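You operate a simulated robot arm through the tools that you are given. There is no shell and no other tool.

Carry out the task below with a simulated robot arm. There is one attempt and no reset: what you move stays moved.

JOB
Grease the threads of the green and yellow pins in the cradle with the brush.
Fine: brush back in its cup, lid back on the tin. Set down upright: grease brush. A coat counts when it lies all over at full strength: go over it till it gets no stronger.

The check looks at the end state, three seconds after you hand in, the way a careful person would. Anything else that was tipped, shoved, dropped, spilled or broken makes it a failure. Lids that push on must go on centred and level and be pressed home; caps that screw on are set level and turned clockwise until they are tight.

ROBOT AND FRAMES
A 6-joint arm with a fingered hand, fixed in place. Base frame: the origin is on the floor under the middle of its stand, x ahead of it, y to its left, z up. Units: cm, degrees, N and s.
With the tool pointing down near the work surface it reaches from about 48 to 94 cm from the base axis. Its first joint turns from -166.0 to 166.0 degrees. Payload 5 kg.
The tool frame sits at the grasp point between the pads (the TCP): z along the fingers, y along the line on which they close. The tips reach 4.3 cm beyond it. The gripper opens to 14.4 cm; its body begins 5 cm behind the TCP. The gripper is a hand of 5 fingers: y runs from the thumb to the fingers, the wrist lies at [-2.1, -13.3, -23.3] in the tool frame.
Orientation is that of the tool frame in the base frame, as [roll, pitch, yaw] about the fixed x, y, z axes, in that order (R = Rz(yaw) Ry(pitch) Rx(roll)). With the fingers straight down and the wrist toward the robot, the tool's x, y and z point along [0, 1, 0], [1, 0, 0] and [0, 0, -1] of the base frame.

CONTROLS
- The arm moves only by the tool drive_tool. Its argument "increments" is one flat list of numbers, 6 for each row, row after row: the shift along the tool's x, y, z in cm, then the turn, a rotation vector about the tool's x, y, z in degrees. In form: [x, y, z, wx, wy, wz, x, y, z, wx, wy, wz, ...]. A call has 1 to 20 rows; each row is the pose to reach, as a shift and turn from the pose commanded when the call began, along the tool's axes at that moment. Rows are played at 5 a second. More than 5 cm and 8.6 degrees between two rows, and nothing of the call is played. Where a pose cannot be reached the arm comes as near as it can. A force on the tool above 40 N (or 10 N above the force at the start of the call, whichever is more), or a blocked arm, ends the call early, and 0.2 s more pass. In this call time passes only in rows, and 0.2 s behind the last. The reply holds the time, the measured pose of the TCP, the force on the tool along the base axes, the opening and the grip force, in the units named above and with some noise, with the torque about the TCP (base axes, N m) and any sound that the robot's microphone picked up.
- Cameras (640 x 400 px; columns grow to the right, rows downward): "scene" is fixed at [22.74, 65.52, 173.09]; the picture's right is [-0.99, -0.14, 0.00], its down [-0.14, 0.96, -0.25] and it looks along [0.04, -0.25, -0.97] (base axes); focal length 356 px, centre (320, 200). "wrist" rides on the gripper at [8.6, -10.8, -16.8] in the tool frame; the picture's right is [-0.80, 0.28, -0.53], its down [-0.54, -0.73, 0.42] and it looks along [-0.27, 0.63, 0.73] (tool axes); focal length 275 px, centre (320, 200).
- camera(camera): a new picture of that camera. The clock stands still meanwhile.
- slide_trunk(by): slides the trunk up (or, below 0, down) by that many cm; the arm rides with it, the base frame stays. It gives what a move gives, with no picture.
- set_fingers(index, middle, ring, little, thumb_bend, thumb_turn): sets how far each is bent, from 0 (flat) to 1 (curled in); at 0.3 the hand is open as for a grip, at 0.7 the pads meet at the TCP. One left out holds its place. A second passes; each finger stops where it meets its share of the squeeze, and holds until it gets a number again. It is the only way to open and close the hand. It gives what a move gives, with no picture; readings hold the bend of each and the force on index, middle, ring, little, thumb and palm. thumb_turn goes from beside the hand (0) to across from the fingers (1), as for a grip.
- point_at(camera, pixels): for up to 12 pixels [column, row] of the newest picture of that camera ("zoom" is the newest enlarged one), the place [x, y, z] in the base frame of the surface seen there, good to about 0.2 cm, but the place of the scene camera against the robot may be out by one fixed shift of up to 1.8 cm in any direction. The clock stands still meanwhile.
- enlarge(camera, box): a new picture of the part [left, top, right, bottom] of that camera's present view, enlarged. The clock stands still meanwhile.
- close_job(): hands the job in; it is judged then, once.

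Unless the task says otherwise, let go and move clear before handing in.

The tools are called as name(argument=value, ...) on one line, values as JSON. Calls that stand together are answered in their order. drive_tool: Moves the arm, as the interface text tells. Its arguments: {"type":"object","properties":{"increments":{"type":"array"}},"required":["increments"]} The other tools are called the same way: slide_trunk (by) moves the trunk up or down; set_fingers (index, middle, ring, little, thumb_bend, thumb_turn) moves the fingers one by one; camera (camera) takes a picture; point_at (camera, pixels) gives the place of the surface under pixels of a picture; enlarge (camera, box) takes an enlarged picture of a part of a camera's view; close_job () hands the job in.

At the start:

```text
time_s: 0.0
eef_pos: [9.78, 44.44, 130.88]
ee_rot: [179.9, 0.4, 90.0]
wrist_force: [0.3, -0.4, 0.2]
ft_torque: [0.0, -0.01, -0.02]
finger_gap: 14.36
finger_force: 0.1
shape: jaw
bend: [0.3, 0.3, 0.3, 0.3, 0.3, 0.98]
finger forces: [0.0, 0.1, 0.1, 0.0, 0.0, 0.0]
trunk travel left (down, up): [-47.5, 11.5]
```

scene: 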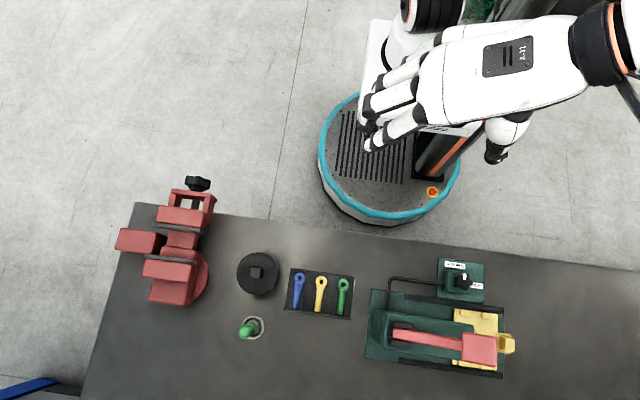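
wrist: 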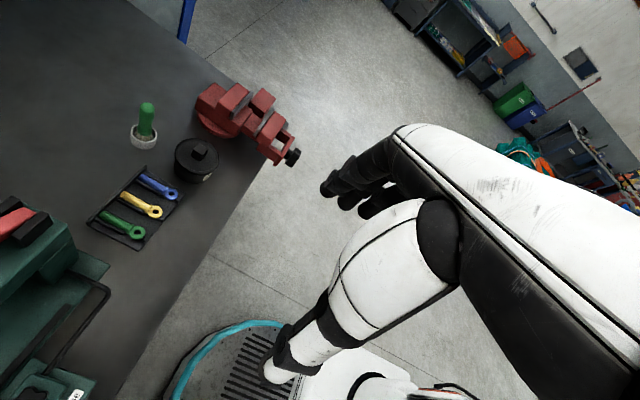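

The scene picture shows a black tin with a knob lid near (257,273), the green brush in its cup near (250,328), and a cradle with blue, yellow and green pins near (320,293). I'll enlarge these and locate them first.

enlarge(camera="scene", box=[220, 240, 380, 340])

enlarge(camera="wrist", box=[80, 80, 240, 260])

point_at(camera="scene", pixels=[[257, 272], [243, 278], [270, 290], [250, 328], [250, 318], [299, 293], [320, 293], [342, 293], [289, 316], [353, 275], [300, 350], [220, 330]])

point_at(camera="wrist", pixels=[[196, 149], [146, 108], [144, 125], [135, 130], [155, 209], [136, 232], [172, 193], [110, 218], [130, 202], [146, 182], [195, 165], [210, 178]])

```text
4.00 times, centred on (300, 290) of scene
```

zoom: 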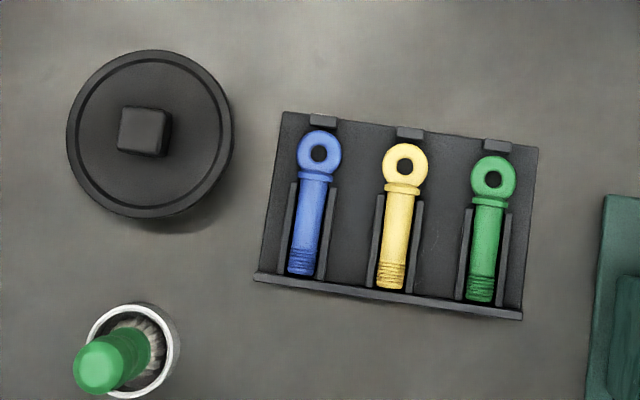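

```text
2.22 times, centred on (160, 170) of wrist
```

zoom: 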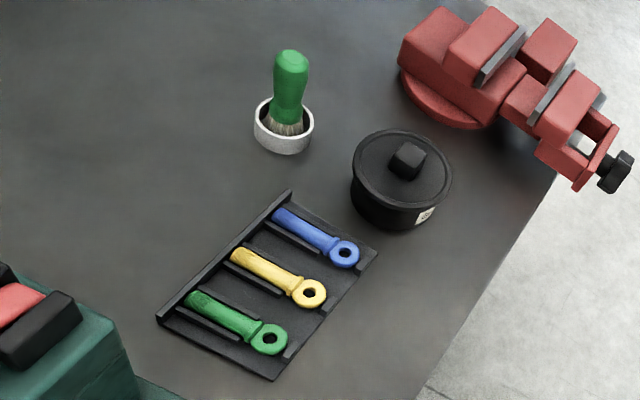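

```text
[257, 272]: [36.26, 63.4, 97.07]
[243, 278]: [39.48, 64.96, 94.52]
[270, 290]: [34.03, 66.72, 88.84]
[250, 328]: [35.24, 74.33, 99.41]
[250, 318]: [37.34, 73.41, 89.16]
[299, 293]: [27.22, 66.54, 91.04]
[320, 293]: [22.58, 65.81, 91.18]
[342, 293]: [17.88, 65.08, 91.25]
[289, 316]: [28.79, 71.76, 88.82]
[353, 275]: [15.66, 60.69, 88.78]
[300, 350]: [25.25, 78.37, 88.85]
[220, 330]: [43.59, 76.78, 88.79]
```

```text
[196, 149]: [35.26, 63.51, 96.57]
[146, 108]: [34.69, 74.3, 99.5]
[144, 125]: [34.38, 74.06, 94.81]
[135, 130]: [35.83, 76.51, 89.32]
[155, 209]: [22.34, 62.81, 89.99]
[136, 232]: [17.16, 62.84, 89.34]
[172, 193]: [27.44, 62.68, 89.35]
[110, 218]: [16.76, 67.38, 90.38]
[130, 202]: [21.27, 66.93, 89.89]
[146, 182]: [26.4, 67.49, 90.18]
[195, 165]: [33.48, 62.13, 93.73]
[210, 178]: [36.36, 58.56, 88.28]
```

The wrist and scene readings agree to about 1 cm: tin at about (35,63), brush at about (34.5,74.5) with its top at z≈99.5, and pins at z≈90–91. I'll move the hand out over the table, then lower the trunk to look closer.

drive_tool(increments=[3.5, 3, 0, 0, 0, 0, 7, 6, 0, 0, 0, 0, 10.5, 9, 0, 0, 0, 0, 14, 12, 0, 0, 0, 0])

slide_trunk(by=-15)

camera(camera="wrist")

camera(camera="scene")

```text
time_s: 1.0
eef_pos: [22.09, 58.53, 130.74]
ee_rot: [180.0, 0.6, 90.0]
wrist_force: [0.4, 1.4, -0.2]
ft_torque: [-0.05, 0.0, -0.01]
finger_gap: 14.41
finger_force: 0.1
shape: jaw
bend: [0.3, 0.3, 0.3, 0.3, 0.3, 0.98]
finger forces: [0.1, 0.0, 0.2, 0.1, 0.0, 0.0]
trunk travel left (down, up): [-47.5, 11.5]
```

```text
time_s: 2.8
eef_pos: [22.1, 58.39, 115.94]
ee_rot: [179.9, 0.6, 89.9]
wrist_force: [-0.9, 0.2, 1.1]
ft_torque: [0.04, 0.03, 0.0]
finger_gap: 14.39
finger_force: 0.0
shape: jaw
bend: [0.3, 0.3, 0.3, 0.3, 0.3, 0.98]
finger forces: [0.0, 0.0, 0.0, 0.0, 0.0, 0.1]
trunk travel left (down, up): [-32.5, 26.5]
```

```text
taken
```

wrist: 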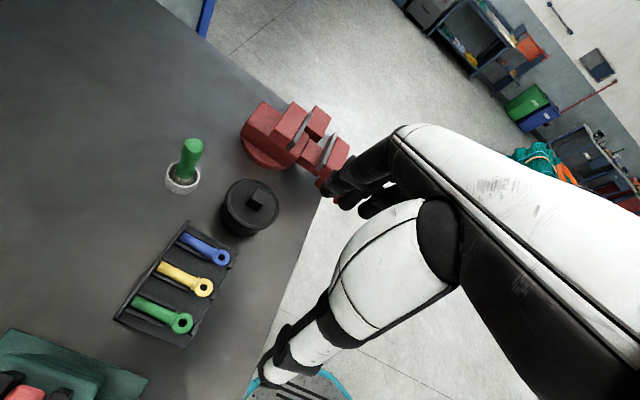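

```text
taken
```

scene: 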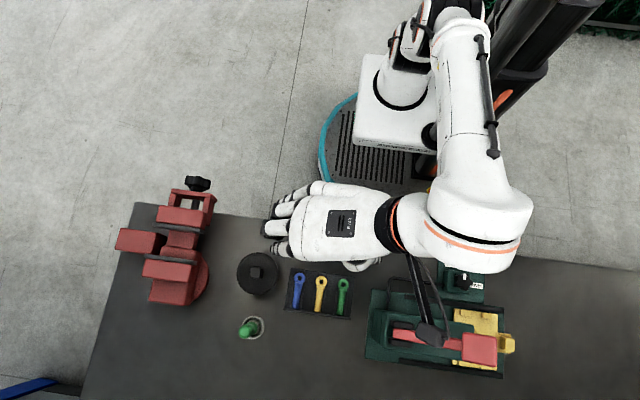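

The scene shows the elbow swinging out over the green press at (470,240). I'll check how high it sits and look at the tin, brush and pins up close.

point_at(camera="scene", pixels=[[465, 235], [425, 335], [400, 228], [340, 222], [480, 350], [400, 340], [463, 280], [510, 345], [500, 320], [280, 230], [445, 330], [420, 290]])

enlarge(camera="wrist", box=[110, 120, 300, 240])

enlarge(camera="wrist", box=[100, 210, 260, 350])

```text
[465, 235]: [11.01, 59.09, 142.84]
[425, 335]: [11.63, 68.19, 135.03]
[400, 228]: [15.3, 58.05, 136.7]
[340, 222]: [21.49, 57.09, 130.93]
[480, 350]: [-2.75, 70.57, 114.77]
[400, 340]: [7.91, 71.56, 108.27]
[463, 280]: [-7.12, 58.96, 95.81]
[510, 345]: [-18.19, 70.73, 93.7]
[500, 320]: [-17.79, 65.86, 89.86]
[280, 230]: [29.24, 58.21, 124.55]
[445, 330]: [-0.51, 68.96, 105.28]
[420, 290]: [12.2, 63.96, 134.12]
```

```text
3.33 times, centred on (205, 180) of wrist
```

zoom: 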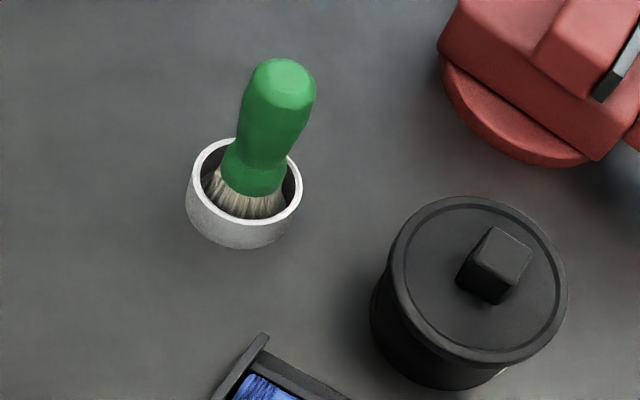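

```text
2.86 times, centred on (180, 280) of wrist
```

zoom: 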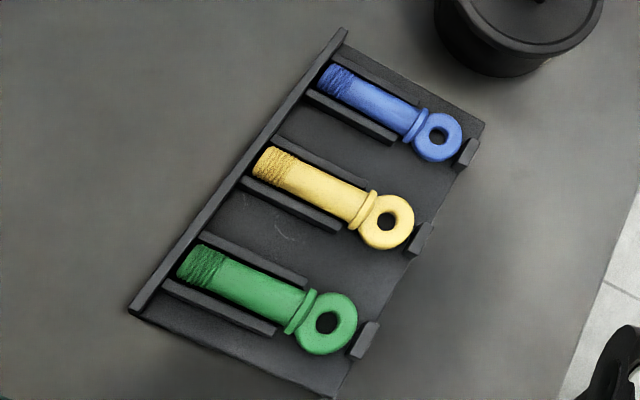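

The press lever reaches z≈108–115 beside the cradle, and the camera arm at (425,320) would come near it with this yaw. I'll turn the hand about the vertical so the wrist points back to the robot (yaw≈180), which keeps the camera clear.

drive_tool(increments=[0, 0, 0, 0, 0, -8, 0, 0, 0, 0, 0, -16, 0, 0, 0, 0, 0, -24, 0, 0, 0, 0, 0, -32, 0, 0, 0, 0, 0, -40, 0, 0, 0, 0, 0, -48, 0, 0, 0, 0, 0, -56, 0, 0, 0, 0, 0, -64, 0, 0, 0, 0, 0, -72, 0, 0, 0, 0, 0, -80, 0, 0, 0, 0, 0, -88])

camera(camera="wrist")

camera(camera="scene")

```text
time_s: 5.2
eef_pos: [21.96, 58.3, 115.98]
ee_rot: [-179.5, 0.1, 178.2]
wrist_force: [-0.7, 0.2, -0.5]
ft_torque: [-0.02, -0.04, 0.01]
finger_gap: 14.38
finger_force: 0.0
shape: jaw
bend: [0.3, 0.3, 0.3, 0.3, 0.3, 0.98]
finger forces: [0.0, 0.0, 0.0, 0.1, 0.0, 0.0]
trunk travel left (down, up): [-32.5, 26.5]
```

```text
taken
```

wrist: 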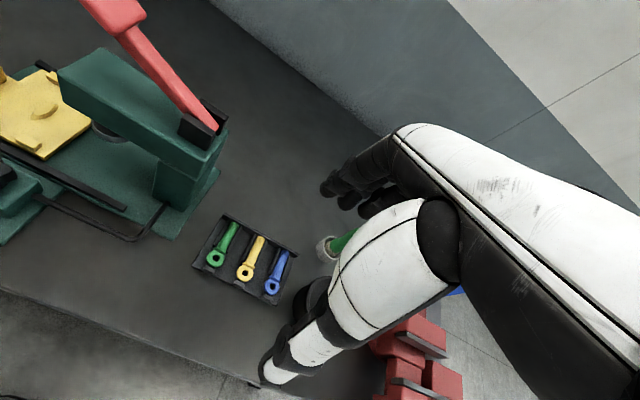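

```text
taken
```

scene: 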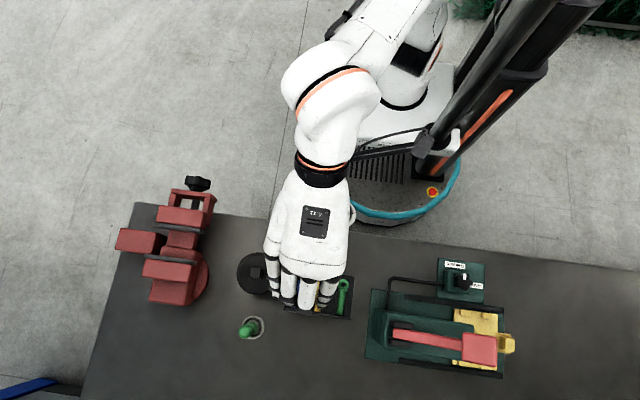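

The rotation worked, and the wrist view now shows the cradle at (245,260) and the press lever clear to the left. I'll measure the cradle from here and compare it with the scene camera for the fixed shift.

point_at(camera="wrist", pixels=[[229, 228], [256, 240], [282, 254], [215, 260], [244, 271], [271, 287], [297, 251], [223, 215], [196, 254], [274, 303], [255, 310], [200, 100]])

enlarge(camera="wrist", box=[180, 200, 340, 320])

```text
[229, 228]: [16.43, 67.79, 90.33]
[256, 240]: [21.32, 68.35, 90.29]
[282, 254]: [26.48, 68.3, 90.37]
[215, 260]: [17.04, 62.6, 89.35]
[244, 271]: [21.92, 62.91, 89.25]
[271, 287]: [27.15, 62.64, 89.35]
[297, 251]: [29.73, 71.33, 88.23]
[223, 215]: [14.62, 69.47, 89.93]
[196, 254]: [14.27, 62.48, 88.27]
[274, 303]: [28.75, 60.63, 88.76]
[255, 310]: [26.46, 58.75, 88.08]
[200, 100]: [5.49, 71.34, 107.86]
```

```text
3.33 times, centred on (260, 260) of wrist
```

zoom: 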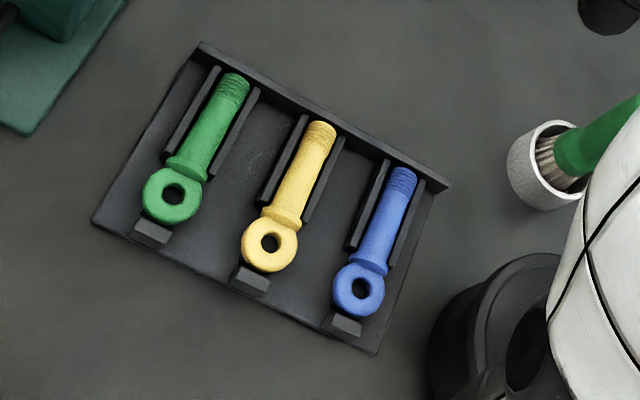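

Table is at z≈88.2 by the wrist camera, against 88.8 by the scene camera. Before touching anything I'll close the fingers in free air to learn where the tips go relative to the TCP.

set_fingers(index=0.62, middle=0.62, ring=0.62, little=0.62, thumb_bend=0.62, thumb_turn=1.0)

camera(camera="wrist")

camera(camera="scene")

```text
time_s: 6.2
eef_pos: [22.07, 58.41, 115.92]
ee_rot: [-179.5, 0.0, 178.0]
wrist_force: [0.0, 0.1, -0.3]
ft_torque: [-0.03, 0.01, 0.0]
finger_gap: 3.58
finger_force: 0.0
shape: fingers
bend: [0.62, 0.62, 0.62, 0.62, 0.62, 1.0]
finger forces: [0.1, 0.0, 0.0, 0.0, 0.0, 0.0]
trunk travel left (down, up): [-32.5, 26.5]
```

```text
taken
```

wrist: 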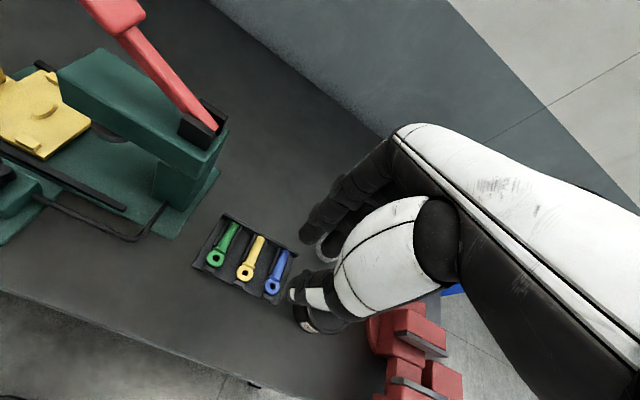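

```text
taken
```

scene: 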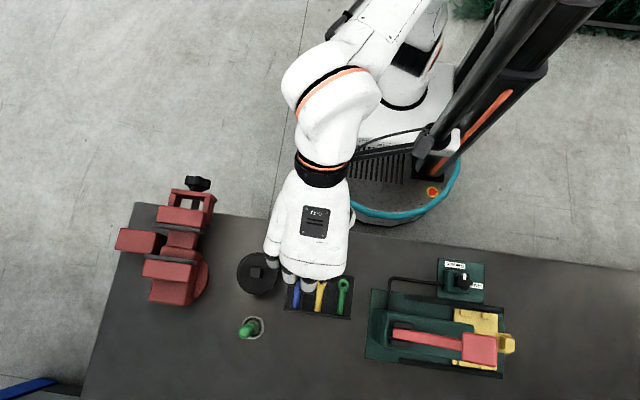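

With bend at 0.62 the fingertips are near (308,235) and the thumb tip near (295,293). I'll read their places relative to the TCP.

enlarge(camera="wrist", box=[270, 190, 370, 330])

point_at(camera="wrist", pixels=[[305, 234], [312, 241], [320, 248], [326, 256], [294, 292], [299, 285], [315, 297], [340, 275], [308, 222], [330, 190], [322, 240], [332, 262]])

```text
2.86 times, centred on (320, 260) of wrist
```

zoom: 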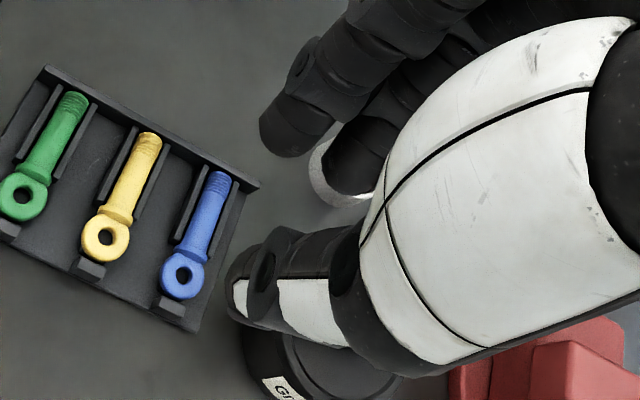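

```text
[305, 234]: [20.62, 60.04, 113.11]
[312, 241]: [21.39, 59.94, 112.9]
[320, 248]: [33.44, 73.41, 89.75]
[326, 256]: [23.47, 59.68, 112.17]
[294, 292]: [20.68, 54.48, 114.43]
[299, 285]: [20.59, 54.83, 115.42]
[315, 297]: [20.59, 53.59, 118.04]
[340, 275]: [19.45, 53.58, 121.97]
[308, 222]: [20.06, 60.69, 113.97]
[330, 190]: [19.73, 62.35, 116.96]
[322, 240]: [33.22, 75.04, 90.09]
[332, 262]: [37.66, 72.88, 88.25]
```

The index tip is about 2.8 cm and the middle tip about 3.7 cm past the TCP; the thumb tip is about 1.5 cm past. Ring and little lie toward base +x, near the vise, so I'll check the vise and tin geometry before going over the lid.

point_at(camera="scene", pixels=[[205, 275], [195, 265], [200, 250], [190, 238], [205, 225], [196, 185], [170, 270], [257, 270], [264, 275], [245, 265], [250, 288], [240, 285]])

enlarge(camera="scene", box=[160, 220, 300, 350])

```text
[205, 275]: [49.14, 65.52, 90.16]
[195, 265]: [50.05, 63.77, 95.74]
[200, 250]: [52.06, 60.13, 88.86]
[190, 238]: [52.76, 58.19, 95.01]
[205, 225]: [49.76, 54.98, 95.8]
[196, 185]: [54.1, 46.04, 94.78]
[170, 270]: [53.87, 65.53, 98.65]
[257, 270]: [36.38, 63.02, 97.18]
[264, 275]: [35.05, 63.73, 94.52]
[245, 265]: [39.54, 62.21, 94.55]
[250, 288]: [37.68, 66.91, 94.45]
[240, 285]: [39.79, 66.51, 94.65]
```

```text
3.08 times, centred on (230, 285) of scene
```

zoom: 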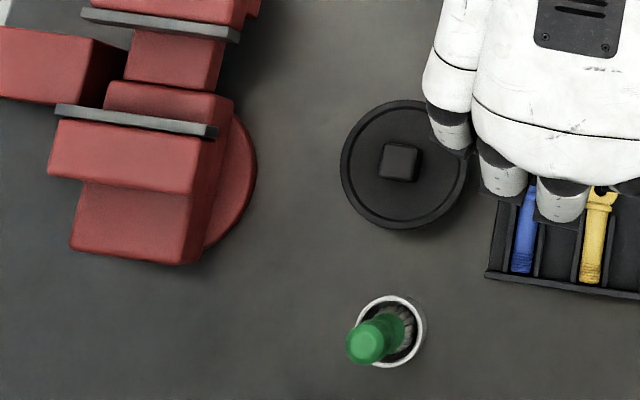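

The lid's rim top is at about z=94 with the knob top at about 96.5, and the vise is at least 12 cm away. I'll open the index, middle and thumb, curl the ring and little out of the way, and move above the lid.

set_fingers(index=0.45, middle=0.45, ring=1.0, little=1.0, thumb_bend=0.45, thumb_turn=1.0)

drive_tool(increments=[-3.33, 1.33, 2, 0, 0, -0.5, -6.66, 2.67, 4, 0, 0, -1, -10, 4, 6, 0, 0, -1.5, -13.33, 5.34, 8, 0, 0, -2])

camera(camera="wrist")

camera(camera="scene")

```text
time_s: 7.2
eef_pos: [22.13, 58.17, 115.86]
ee_rot: [-179.6, 0.0, 178.0]
wrist_force: [-0.3, -0.3, 0.8]
ft_torque: [-0.01, -0.05, 0.0]
finger_gap: 9.57
finger_force: 0.1
shape: fingers
bend: [0.45, 0.45, 1.0, 1.0, 0.45, 0.99]
finger forces: [0.0, 0.0, 0.1, 0.1, 0.0, 0.0]
trunk travel left (down, up): [-32.5, 26.5]
```

```text
time_s: 8.2
eef_pos: [35.8, 63.2, 107.62]
ee_rot: [-179.5, -0.1, 180.0]
wrist_force: [-1.0, 0.3, 0.6]
ft_torque: [0.06, -0.02, -0.05]
finger_gap: 9.59
finger_force: 0.1
shape: fingers
bend: [0.45, 0.45, 1.0, 1.0, 0.45, 0.99]
finger forces: [0.1, 0.1, 0.1, 0.1, 0.1, 0.1]
trunk travel left (down, up): [-32.5, 26.5]
```

```text
taken
```

wrist: 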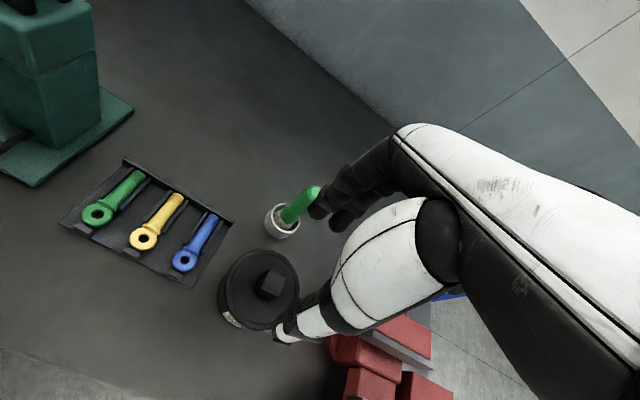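

```text
taken
```

scene: 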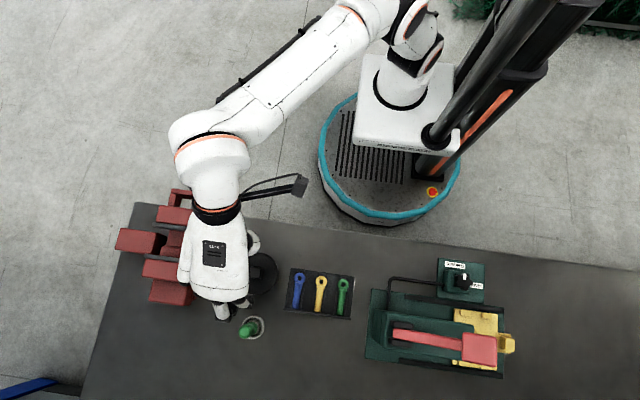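

I'm now above the tin, with the lid and knob visible at (262,283) left of the thumb. I'll measure the lid, knob, brush and cup from here.

enlarge(camera="wrist", box=[200, 160, 360, 350])

point_at(camera="wrist", pixels=[[269, 278], [262, 274], [279, 283], [268, 287], [240, 285], [250, 260], [283, 262], [255, 310], [312, 190], [305, 195], [275, 235], [240, 252]])

```text
2.11 times, centred on (280, 255) of wrist
```

zoom: 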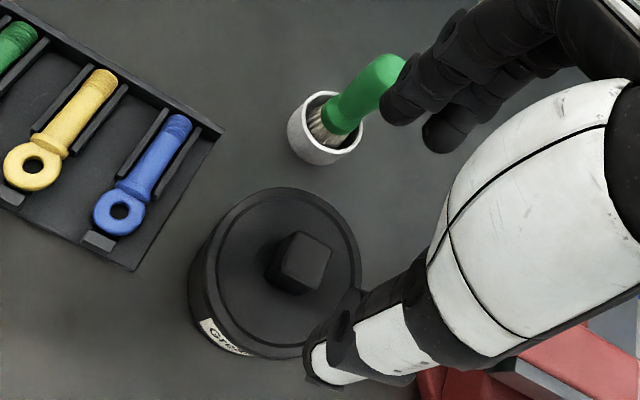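

```text
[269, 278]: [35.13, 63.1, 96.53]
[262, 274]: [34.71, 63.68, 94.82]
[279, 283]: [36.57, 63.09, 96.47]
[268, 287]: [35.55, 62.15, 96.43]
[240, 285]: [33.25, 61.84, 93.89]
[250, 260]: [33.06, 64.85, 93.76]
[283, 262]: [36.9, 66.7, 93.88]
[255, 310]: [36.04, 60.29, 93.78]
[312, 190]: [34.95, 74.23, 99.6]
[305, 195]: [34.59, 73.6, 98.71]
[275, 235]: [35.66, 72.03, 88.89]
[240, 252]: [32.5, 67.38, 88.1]
```

The knob centre reads about (35.7,63.1) with top z=96.5 and lid top z=93.9, right under the TCP. I need to know how far down the thumb tip reaches, so I'll read points on the thumb and fingers at this bend.

point_at(camera="wrist", pixels=[[278, 338], [281, 342], [276, 328], [290, 325], [300, 320], [320, 300], [313, 208], [318, 202], [335, 228], [340, 222], [360, 180], [330, 190]])

set_fingers(index=0.62, middle=0.62, thumb_bend=0.62)

enlarge(camera="wrist", box=[220, 190, 380, 340])

camera(camera="wrist")

```text
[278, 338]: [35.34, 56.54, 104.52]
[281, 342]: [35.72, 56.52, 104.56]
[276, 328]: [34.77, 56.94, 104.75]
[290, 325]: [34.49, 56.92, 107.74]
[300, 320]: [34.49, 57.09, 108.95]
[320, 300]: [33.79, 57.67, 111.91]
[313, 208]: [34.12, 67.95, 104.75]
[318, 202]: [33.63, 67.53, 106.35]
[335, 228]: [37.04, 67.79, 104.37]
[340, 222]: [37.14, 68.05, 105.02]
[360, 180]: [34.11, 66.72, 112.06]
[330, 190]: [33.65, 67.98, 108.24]
```

```text
time_s: 9.2
eef_pos: [35.64, 63.3, 107.71]
ee_rot: [-179.5, 0.2, 180.0]
wrist_force: [0.3, 0.1, -0.3]
ft_torque: [0.0, -0.03, 0.0]
finger_gap: 3.58
finger_force: 0.1
shape: fingers
bend: [0.62, 0.62, 1.0, 1.0, 0.62, 1.0]
finger forces: [0.1, 0.0, 0.1, 0.0, 0.0, 0.0]
trunk travel left (down, up): [-32.5, 26.5]
```

```text
2.67 times, centred on (300, 265) of wrist
```

zoom: 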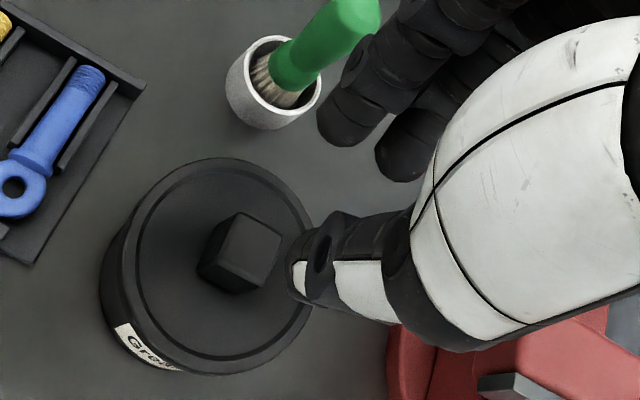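

```text
taken
```

wrist: 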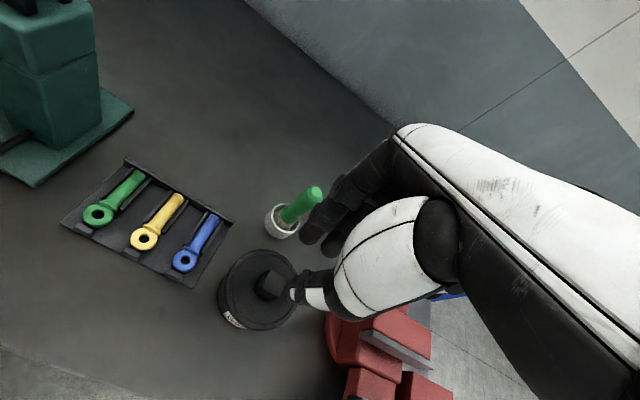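

At bend 0.45 the thumb tip is 3.1 cm past the TCP and the fingers about 3.3 cm. Now I'll read the same tips at 0.62.

point_at(camera="wrist", pixels=[[291, 297], [291, 291], [294, 301], [305, 301], [297, 286], [302, 241], [306, 243], [323, 254], [328, 257], [305, 232], [268, 283], [280, 283]])

```text
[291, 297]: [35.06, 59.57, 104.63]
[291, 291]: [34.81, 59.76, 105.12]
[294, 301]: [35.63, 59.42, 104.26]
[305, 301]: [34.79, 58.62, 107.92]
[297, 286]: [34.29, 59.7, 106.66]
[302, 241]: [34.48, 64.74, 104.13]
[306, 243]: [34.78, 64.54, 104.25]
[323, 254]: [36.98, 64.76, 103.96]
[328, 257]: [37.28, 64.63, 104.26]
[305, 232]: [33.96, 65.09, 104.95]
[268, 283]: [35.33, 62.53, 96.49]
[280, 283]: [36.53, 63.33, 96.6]
```

At 0.62 the thumb and finger tips all sit 3.4–3.7 cm past the TCP, and the knob is centred between them. I'll open slightly to 0.5 and descend to TCP z≈98.3, keeping the tips about 0.7 cm above the lid.

set_fingers(index=0.52, middle=0.52, thumb_bend=0.52)

drive_tool(increments=[0, -0.1, 2, 0, 0, 0, 0, -0.1, 4, 0, 0, 0, 0, -0.1, 5.5, 0, 0, 0, 0, -0.1, 6.5, 0, 0, 0, 0, -0.1, 7.3, 0, 0, 0, 0, -0.1, 8, 0, 0, 0, 0, -0.1, 8.6, 0, 0, 0, 0, -0.1, 9, 0, 0, 0, 0, -0.1, 9.3, 0, 0, 0])

camera(camera="wrist")

```text
time_s: 10.2
eef_pos: [35.71, 63.15, 107.75]
ee_rot: [-179.5, 0.1, 180.0]
wrist_force: [-0.3, 0.0, -0.1]
ft_torque: [0.04, 0.01, 0.0]
finger_gap: 7.07
finger_force: 0.1
shape: fingers
bend: [0.52, 0.52, 1.0, 1.0, 0.52, 1.0]
finger forces: [0.0, 0.1, 0.1, 0.0, 0.0, 0.0]
trunk travel left (down, up): [-32.5, 26.5]
```

```text
time_s: 12.2
eef_pos: [35.57, 63.0, 98.81]
ee_rot: [-179.8, 0.1, 179.9]
wrist_force: [0.3, 0.9, 8.8]
ft_torque: [0.4, -0.13, -0.05]
finger_gap: 7.06
finger_force: 4.5
shape: fingers
bend: [0.52, 0.52, 1.0, 1.0, 0.52, 1.0]
finger forces: [0.1, 8.8, 0.0, 0.0, 0.0, 0.1]
trunk travel left (down, up): [-32.5, 26.5]
```

```text
taken
```

wrist: 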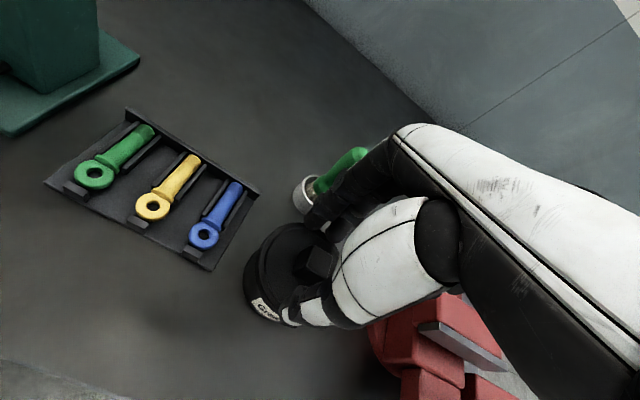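

The middle finger reports 8.8 N against the lid at z=98.8, so its tip reaches about 4.5–4.9 cm past the TCP. I'll back off about 0.9 cm, then check the force.

drive_tool(increments=[0, 0, -0.45, 0, 0, 0, 0, 0, -0.9, 0, 0, 0])

enlarge(camera="wrist", box=[230, 160, 390, 340])

```text
time_s: 12.8
eef_pos: [35.47, 62.93, 99.42]
ee_rot: [-179.4, 0.0, 179.9]
wrist_force: [-0.2, 0.5, 0.0]
ft_torque: [-0.01, -0.02, 0.0]
finger_gap: 7.05
finger_force: 0.0
shape: fingers
bend: [0.52, 0.52, 1.0, 1.0, 0.52, 1.0]
finger forces: [0.0, 0.0, 0.1, 0.0, 0.1, 0.0]
trunk travel left (down, up): [-32.5, 26.5]
```

```text
2.22 times, centred on (310, 250) of wrist
```

zoom: 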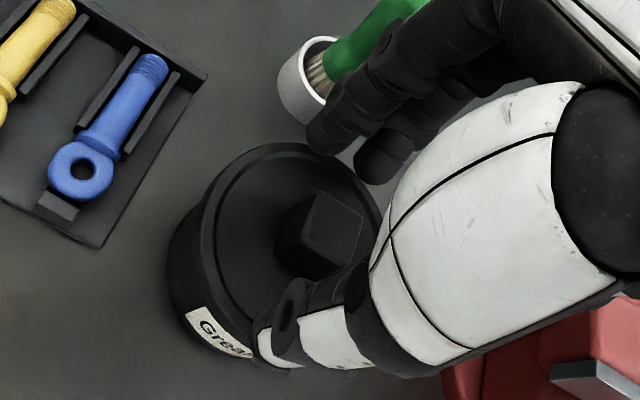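

The force is gone, and the knob at zoom (325,230) sits between the thumb tip and the two fingers. I'll close on the knob.

set_fingers(index=0.75, middle=0.75, thumb_bend=0.75)

enlarge(camera="wrist", box=[230, 160, 390, 340])

enlarge(camera="scene", box=[180, 220, 320, 350])

```text
time_s: 13.8
eef_pos: [35.55, 63.02, 99.41]
ee_rot: [-179.6, 0.1, 180.0]
wrist_force: [0.5, 0.8, -0.3]
ft_torque: [0.0, -0.01, 0.03]
finger_gap: 2.24
finger_force: 19.8
shape: fingers
bend: [0.71, 0.66, 1.0, 1.0, 0.66, 1.0]
finger forces: [10.6, 10.0, 0.1, 0.0, 19.3, 0.0]
trunk travel left (down, up): [-32.5, 26.5]
heard: snap
```

```text
2.22 times, centred on (310, 250) of wrist
```

zoom: 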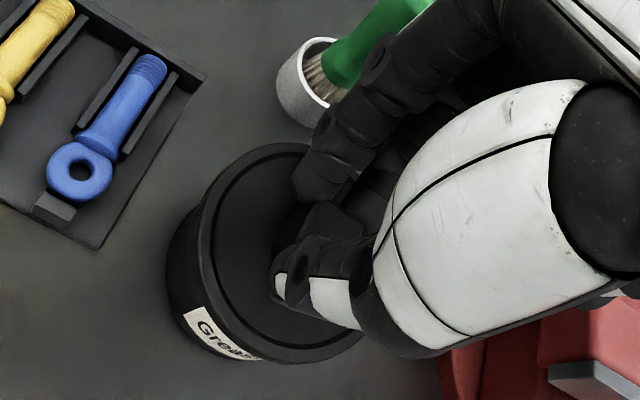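

```text
3.08 times, centred on (250, 285) of scene
```

zoom: 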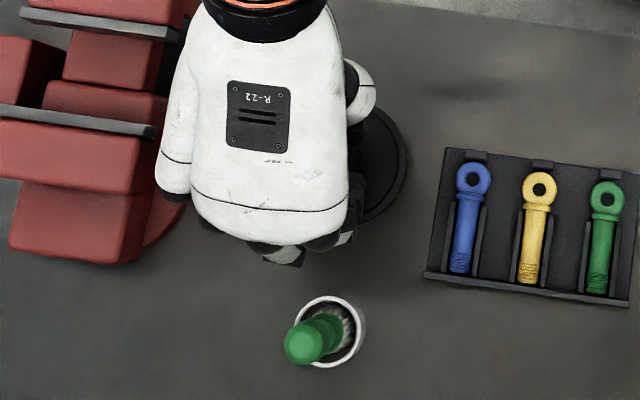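

The grip holds at about 20 N (index 10.6, middle 10.0, thumb 19.3), with a "snap" heard as it closed. I'll lift slowly and watch the forces.

drive_tool(increments=[0, 0, -0.3, 0, 0, 0, 0, 0, -0.6, 0, 0, 0, 0, 0, -0.9, 0, 0, 0, 0, 0, -1.2, 0, 0, 0, 0, 0, -1.5, 0, 0, 0])

enlarge(camera="wrist", box=[230, 160, 390, 340])

```text
time_s: 14.9
eef_pos: [35.59, 62.99, 100.99]
ee_rot: [-179.5, 0.1, 180.0]
wrist_force: [-0.7, -0.5, -1.4]
ft_torque: [0.02, 0.01, 0.01]
finger_gap: 2.21
finger_force: 20.1
shape: fingers
bend: [0.72, 0.67, 1.0, 1.0, 0.66, 1.0]
finger forces: [11.2, 8.6, 0.0, 0.1, 20.1, 0.0]
trunk travel left (down, up): [-32.5, 26.5]
```

```text
2.22 times, centred on (310, 250) of wrist
```

zoom: 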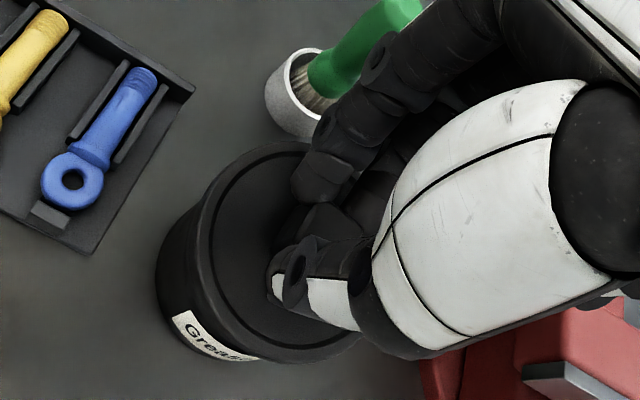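

The cup and tin label shifted in view while the lid stayed with the hand, so the lid is separating with the tin left behind (−1.4 N load). I'll keep lifting straight up and look.

drive_tool(increments=[0, 0, -0.5, 0, 0, 0, 0, 0, -1.2, 0, 0, 0, 0, 0, -2.2, 0, 0, 0, 0, 0, -3.5, 0, 0, 0, 0, 0, -5, 0, 0, 0, 0, 0, -6.5, 0, 0, 0, 0, 0, -8, 0, 0, 0])

camera(camera="wrist")

camera(camera="scene")

```text
time_s: 16.6
eef_pos: [35.52, 63.14, 108.87]
ee_rot: [-179.4, 0.0, 179.9]
wrist_force: [-0.1, 1.4, -1.3]
ft_torque: [0.02, 0.01, 0.01]
finger_gap: 2.2
finger_force: 20.5
shape: fingers
bend: [0.72, 0.67, 1.0, 1.0, 0.66, 1.0]
finger forces: [11.2, 8.5, 0.0, 0.0, 20.2, 0.0]
trunk travel left (down, up): [-32.5, 26.5]
```

```text
taken
```

wrist: 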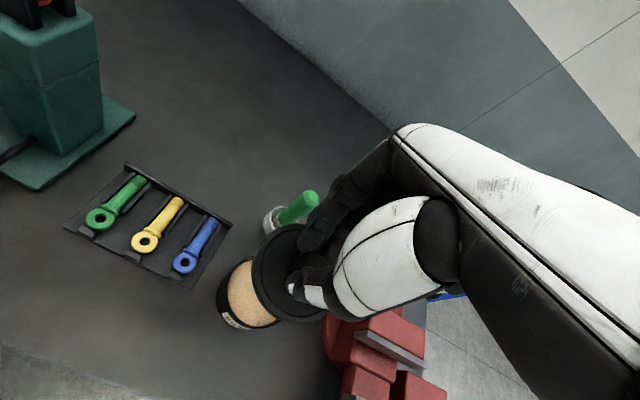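

```text
taken
```

scene: 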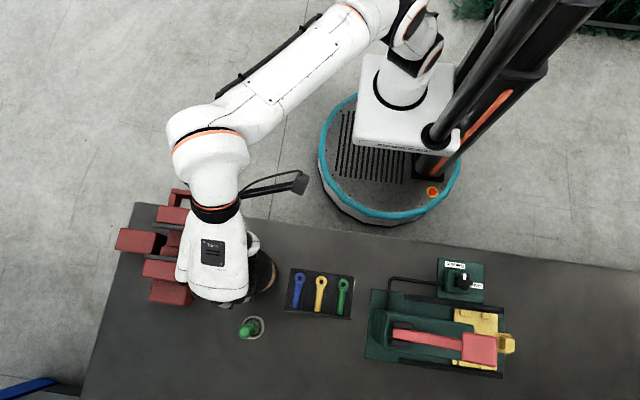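

The lid is off and the tan grease shows at (247,295). I'll carry the lid over free table behind the cradle, around (23,80), by way of -x first and then +y to stay clear of the brush.

drive_tool(increments=[3, 0, 0, 0, 0, 0, 6, 0, 0, 0, 0, 0, 9, 0, 0, 0, 0, 0, 12.3, 0, 0, 0, 0, 0, 12.3, 3, 0, 0, 0, 0, 12.3, 6, 0, 0, 0, 0, 12.3, 9, 0, 0, 0, 0, 12.3, 12, 0, 0, 0, 0, 12.3, 15, 0, 0, 0, 0, 12.3, 17, 0, 0, 0, 0])

camera(camera="wrist")

camera(camera="scene")

```text
time_s: 18.8
eef_pos: [22.59, 76.6, 107.04]
ee_rot: [-179.6, 0.1, 179.9]
wrist_force: [-0.4, -0.8, 1.2]
ft_torque: [0.06, 0.0, -0.01]
finger_gap: 2.19
finger_force: 19.7
shape: fingers
bend: [0.72, 0.67, 1.0, 1.0, 0.66, 1.0]
finger forces: [10.8, 8.6, 0.1, 0.0, 19.9, 0.1]
out of reach, approached as far as the arm can: row 9, 10
trunk travel left (down, up): [-32.5, 26.5]
```

```text
taken
```

wrist: 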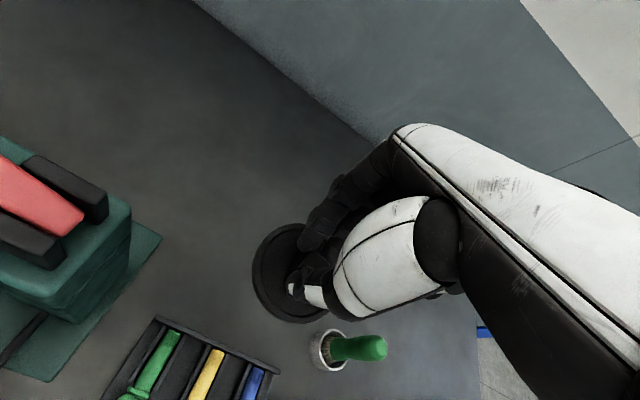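

```text
taken
```

scene: 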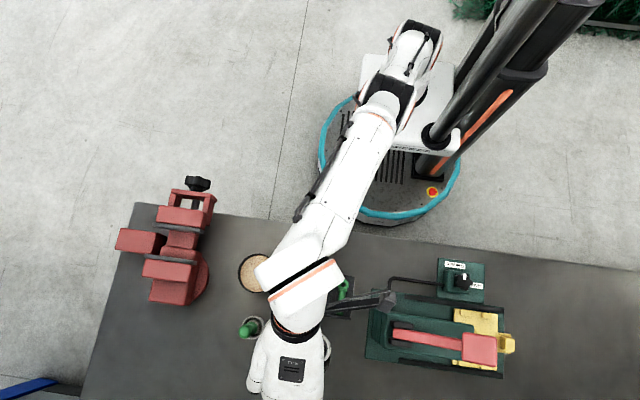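

The arm hit its reach limit at y=76.6, with the lid still held level at z≈107. I'll check the press parts near the camera before lowering the trunk.

point_at(camera="wrist", pixels=[[85, 215], [105, 200], [130, 230], [60, 265], [160, 240], [20, 175], [157, 318], [280, 365], [270, 270], [255, 275], [320, 345], [280, 225]])

point_at(camera="scene", pixels=[[385, 298], [395, 305], [365, 305], [300, 265], [330, 270], [295, 318], [400, 335], [430, 340], [375, 330], [440, 345], [350, 190], [310, 240]])

```text
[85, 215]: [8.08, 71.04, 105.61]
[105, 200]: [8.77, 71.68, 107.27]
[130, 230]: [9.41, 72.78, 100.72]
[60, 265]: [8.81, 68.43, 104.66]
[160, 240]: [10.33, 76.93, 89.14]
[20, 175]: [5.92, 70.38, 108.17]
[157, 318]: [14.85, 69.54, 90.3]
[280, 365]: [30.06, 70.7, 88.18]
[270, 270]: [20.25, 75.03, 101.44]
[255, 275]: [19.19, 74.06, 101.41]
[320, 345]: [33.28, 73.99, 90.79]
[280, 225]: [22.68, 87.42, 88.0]
```

```text
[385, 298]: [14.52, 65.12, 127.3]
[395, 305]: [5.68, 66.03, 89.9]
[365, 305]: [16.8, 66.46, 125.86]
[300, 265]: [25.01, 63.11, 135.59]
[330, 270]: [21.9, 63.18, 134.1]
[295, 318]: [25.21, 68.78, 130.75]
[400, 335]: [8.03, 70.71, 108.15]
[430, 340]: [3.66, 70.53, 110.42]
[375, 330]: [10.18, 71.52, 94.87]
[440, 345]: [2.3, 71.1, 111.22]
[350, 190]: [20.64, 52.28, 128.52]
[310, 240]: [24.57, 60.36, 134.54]
```

The camera body (x≥12, z≈125) stays clear of the lever (x≤9, z≈108). I'll lower the trunk 8 cm and then see how much farther out the arm can go.

slide_trunk(by=-7)

drive_tool(increments=[0, 0.6, 0, 0, 0, 0, 0, 1.2, 0, 0, 0, 0, 0, 1.8, 0, 0, 0, 0])

```text
time_s: 19.8
eef_pos: [22.5, 76.69, 99.99]
ee_rot: [-179.6, 0.1, -180.0]
wrist_force: [0.3, 0.1, -0.1]
ft_torque: [0.0, 0.0, 0.01]
finger_gap: 2.2
finger_force: 19.6
shape: fingers
bend: [0.72, 0.67, 1.0, 1.0, 0.66, 1.0]
finger forces: [10.8, 8.6, 0.1, 0.0, 19.9, 0.0]
trunk travel left (down, up): [-25.5, 33.5]
```

```text
time_s: 20.6
eef_pos: [22.15, 77.04, 99.37]
ee_rot: [-179.3, 0.1, 180.0]
wrist_force: [-0.1, -0.9, -1.2]
ft_torque: [-0.01, -0.02, -0.03]
finger_gap: 2.19
finger_force: 18.9
shape: fingers
bend: [0.72, 0.67, 1.0, 1.0, 0.66, 1.0]
finger forces: [10.7, 8.7, 0.0, 0.0, 19.9, 0.0]
out of reach, approached as far as the arm can: row 1, 2, 3
trunk travel left (down, up): [-25.5, 33.5]
```

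The arm stops at its reach limit again at y≈77. I'll read the shoulder height to choose a better trunk height.

point_at(camera="scene", pixels=[[405, 40], [400, 70], [380, 110], [430, 80], [420, 30], [340, 180]])

camera(camera="scene")

```text
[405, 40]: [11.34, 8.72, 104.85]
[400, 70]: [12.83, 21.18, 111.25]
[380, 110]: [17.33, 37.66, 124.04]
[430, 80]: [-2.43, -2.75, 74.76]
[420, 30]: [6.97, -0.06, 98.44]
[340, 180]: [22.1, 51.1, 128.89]
```

```text
taken
```

scene: 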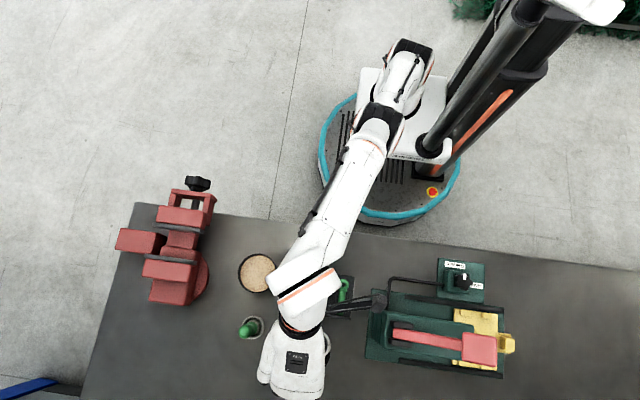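

The shoulder sits low (z≈95–105) compared with the wrist (z≈123), so a higher trunk gives more reach. I'll raise the trunk 16 cm and then bring the arm out and down.

slide_trunk(by=16)

drive_tool(increments=[0, 0, 3, 0, 0, 0, 0, 0, 6, 0, 0, 0, 0, 0, 9, 0, 0, 0, 0, 1, 11, 0, 0, 0, 0, 2, 12, 0, 0, 0, 0, 3, 13, 0, 0, 0])

camera(camera="scene")

camera(camera="wrist")

```text
time_s: 22.5
eef_pos: [22.22, 77.19, 115.5]
ee_rot: [-179.5, 0.1, 180.0]
wrist_force: [0.1, -0.5, -0.8]
ft_torque: [0.01, 0.05, 0.01]
finger_gap: 2.18
finger_force: 19.0
shape: fingers
bend: [0.72, 0.67, 1.0, 1.0, 0.66, 1.0]
finger forces: [10.7, 8.6, 0.0, 0.0, 19.9, 0.0]
trunk travel left (down, up): [-41.5, 17.5]
```

```text
time_s: 23.9
eef_pos: [22.89, 82.37, 103.23]
ee_rot: [-179.3, -0.1, -180.0]
wrist_force: [-0.1, -0.6, 0.0]
ft_torque: [0.02, 0.0, -0.01]
finger_gap: 2.19
finger_force: 19.4
shape: fingers
bend: [0.72, 0.67, 1.0, 1.0, 0.66, 1.0]
finger forces: [10.6, 8.6, 0.0, 0.0, 19.9, 0.1]
out of reach, approached as far as the arm can: row 1, 2, 3, 4, 5, 6
trunk travel left (down, up): [-41.5, 17.5]
```

```text
taken
```

scene: 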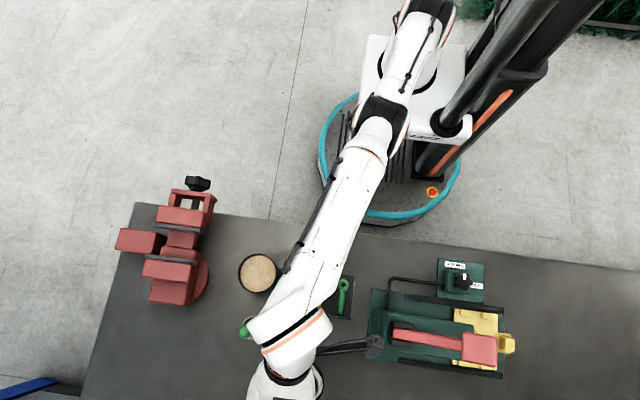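

```text
taken
```

wrist: 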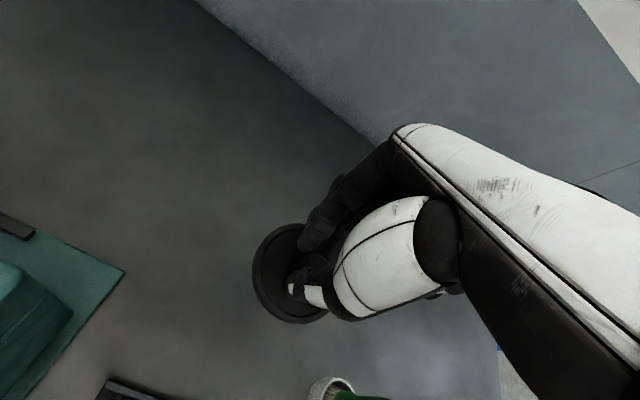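

The hand is now at (22.9,82.4,103.2), with the lid held and clear of everything. I'll pull back a little to about y=80 to get inside the reach, then lower.

drive_tool(increments=[0, -1.5, 0.5, 0, 0, 0, 0, -3, 1, 0, 0, 0, 0, -4.5, 1.5, 0, 0, 0])

```text
time_s: 24.7
eef_pos: [23.78, 82.18, 103.37]
ee_rot: [-179.3, 0.1, -179.9]
wrist_force: [-0.2, -0.1, 0.3]
ft_torque: [-0.04, 0.04, 0.01]
finger_gap: 2.17
finger_force: 19.1
shape: fingers
bend: [0.72, 0.67, 1.0, 1.0, 0.66, 1.0]
finger forces: [10.5, 8.5, 0.0, 0.1, 19.9, 0.0]
out of reach, approached as far as the arm can: row 1, 2, 3
trunk travel left (down, up): [-41.5, 17.5]
```

The reading hardly changed, perhaps because the arm is near full stretch. I'll hold with a zero move to see whether it settles.

drive_tool(increments=[0, 0, 0, 0, 0, 0, 0, -0.5, 0, 0, 0, 0, 0, -1, 0, 0, 0, 0, 0, -1, 0, 0, 0, 0])

camera(camera="scene")

```text
time_s: 25.7
eef_pos: [24.15, 81.92, 103.76]
ee_rot: [-179.2, 0.0, 180.0]
wrist_force: [0.7, -0.3, -1.4]
ft_torque: [0.01, 0.01, 0.0]
finger_gap: 2.17
finger_force: 19.6
shape: fingers
bend: [0.72, 0.67, 1.0, 1.0, 0.66, 1.0]
finger forces: [10.6, 8.6, 0.0, 0.1, 19.8, 0.1]
out of reach, approached as far as the arm can: row 2, 3, 4
trunk travel left (down, up): [-41.5, 17.5]
```

```text
taken
```

scene: 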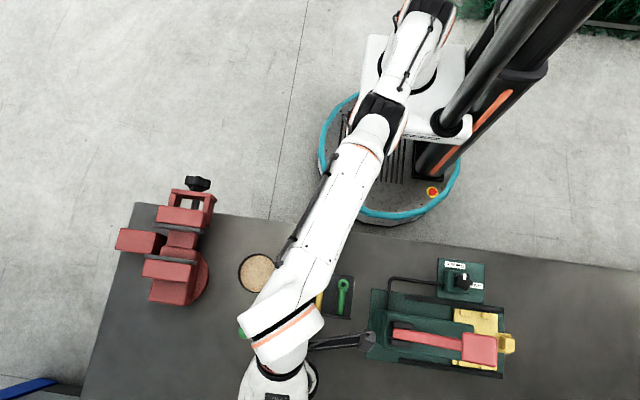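

A zero move is accepted but inward moves are refused, which looks like a fully straight arm. I'll try a larger inward move combined with going up so the elbow starts to bend.

drive_tool(increments=[0, -3, 0, 0, 0, 0, 0, -6, 0, 0, 0, 0, 0, -6, 0, 0, 0, 0, 0, -6, 0, 0, 0, 0])

```text
time_s: 26.7
eef_pos: [25.56, 80.55, 105.93]
ee_rot: [-179.3, 0.0, 180.0]
wrist_force: [0.0, 0.2, 0.1]
ft_torque: [0.02, 0.0, -0.01]
finger_gap: 2.18
finger_force: 19.6
shape: fingers
bend: [0.72, 0.67, 1.0, 1.0, 0.66, 1.0]
finger forces: [10.7, 8.5, 0.0, 0.1, 19.9, 0.0]
out of reach, approached as far as the arm can: row 1, 2, 3, 4
trunk travel left (down, up): [-41.5, 17.5]
```

The arm is sliding along its fully stretched shell instead of bending. I'll hold a deeper inward target for more rows; the path back toward y≈73 at z≈106 is clear of everything.

drive_tool(increments=[0, -4, 1, 0, 0, 0, 0, -8, 2, 0, 0, 0, 0, -10, 2, 0, 0, 0, 0, -10, 2, 0, 0, 0, 0, -10, 2, 0, 0, 0, 0, -10, 2, 0, 0, 0, 0, -10, 2, 0, 0, 0])

camera(camera="scene")

```text
time_s: 28.3
eef_pos: [28.41, 79.06, 107.14]
ee_rot: [-179.3, 0.0, -180.0]
wrist_force: [0.0, -0.5, -0.5]
ft_torque: [-0.01, 0.0, -0.02]
finger_gap: 2.18
finger_force: 20.0
shape: fingers
bend: [0.72, 0.67, 1.0, 1.0, 0.66, 1.0]
finger forces: [10.5, 8.6, 0.0, 0.0, 19.7, 0.1]
out of reach, approached as far as the arm can: row 1, 2, 3, 4, 5, 6, 7
trunk travel left (down, up): [-41.5, 17.5]
```

```text
taken
```

scene: 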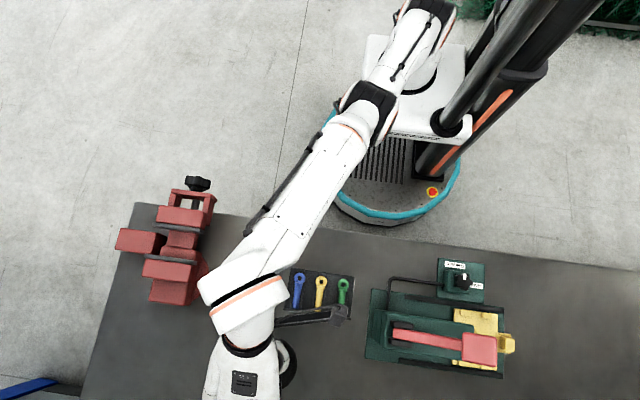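

The lid is still safely held at (28.4,79.1,107.1). I'll raise the trunk 6 cm for clearance over the brush, then command an inward move exactly along the arm's radial line so that only the elbow can satisfy it.

slide_trunk(by=6)

drive_tool(increments=[1.7, -4.7, 1, 0, 0, 0, 3.4, -9.4, 2, 0, 0, 0, 3.4, -9.4, 2, 0, 0, 0, 3.4, -9.4, 2, 0, 0, 0, 3.4, -9.4, 2, 0, 0, 0, 3.4, -9.4, 2, 0, 0, 0, 3.4, -9.4, 2, 0, 0, 0, 3.4, -9.4, 2, 0, 0, 0])

```text
time_s: 29.3
eef_pos: [28.35, 79.25, 113.0]
ee_rot: [-179.3, 0.0, 180.0]
wrist_force: [0.0, 0.4, -1.2]
ft_torque: [-0.02, -0.01, -0.02]
finger_gap: 2.21
finger_force: 19.4
shape: fingers
bend: [0.72, 0.67, 1.0, 1.0, 0.66, 1.0]
finger forces: [10.5, 8.5, 0.0, 0.0, 19.9, 0.1]
trunk travel left (down, up): [-47.5, 11.5]
```

```text
refused: row 1 steps farther than a row can; nothing moved
```

The first row was slightly over 5 cm, so nothing moved. I'll resend with smaller steps.

drive_tool(increments=[1.4, -4, 0.9, 0, 0, 0, 2.8, -8, 1.8, 0, 0, 0, 3.4, -9.4, 2, 0, 0, 0, 3.4, -9.4, 2, 0, 0, 0, 3.4, -9.4, 2, 0, 0, 0, 3.4, -9.4, 2, 0, 0, 0, 3.4, -9.4, 2, 0, 0, 0, 3.4, -9.4, 2, 0, 0, 0])

```text
time_s: 31.1
eef_pos: [28.28, 78.2, 114.88]
ee_rot: [-179.2, 0.0, -179.9]
wrist_force: [0.1, -1.1, 0.0]
ft_torque: [-0.01, -0.03, 0.01]
finger_gap: 2.19
finger_force: 19.7
shape: fingers
bend: [0.72, 0.67, 1.0, 1.0, 0.66, 1.0]
finger forces: [10.5, 8.6, 0.0, 0.1, 19.8, 0.0]
out of reach, approached as far as the arm can: row 1, 2, 3, 4, 5, 6, 7, 8
trunk travel left (down, up): [-47.5, 11.5]
```

The drift upward while moving in shows the arm inclined about 28° up from the shoulder, so "inward" also has to mean "down". I'll command a mostly downward, slightly inward move.

drive_tool(increments=[0.3, -1, 3, 0, 0, 0, 0.7, -2, 6, 0, 0, 0, 1, -3, 9, 0, 0, 0, 1, -3, 9, 0, 0, 0, 1, -3, 9, 0, 0, 0])

```text
time_s: 32.3
eef_pos: [29.18, 80.7, 108.26]
ee_rot: [-179.2, 0.0, -180.0]
wrist_force: [-0.2, -0.3, -0.5]
ft_torque: [0.03, -0.01, 0.03]
finger_gap: 2.18
finger_force: 19.2
shape: fingers
bend: [0.72, 0.67, 1.0, 1.0, 0.66, 1.0]
finger forces: [10.4, 8.7, 0.1, 0.0, 19.8, 0.0]
out of reach, approached as far as the arm can: row 1, 2, 3, 4, 5
trunk travel left (down, up): [-47.5, 11.5]
```

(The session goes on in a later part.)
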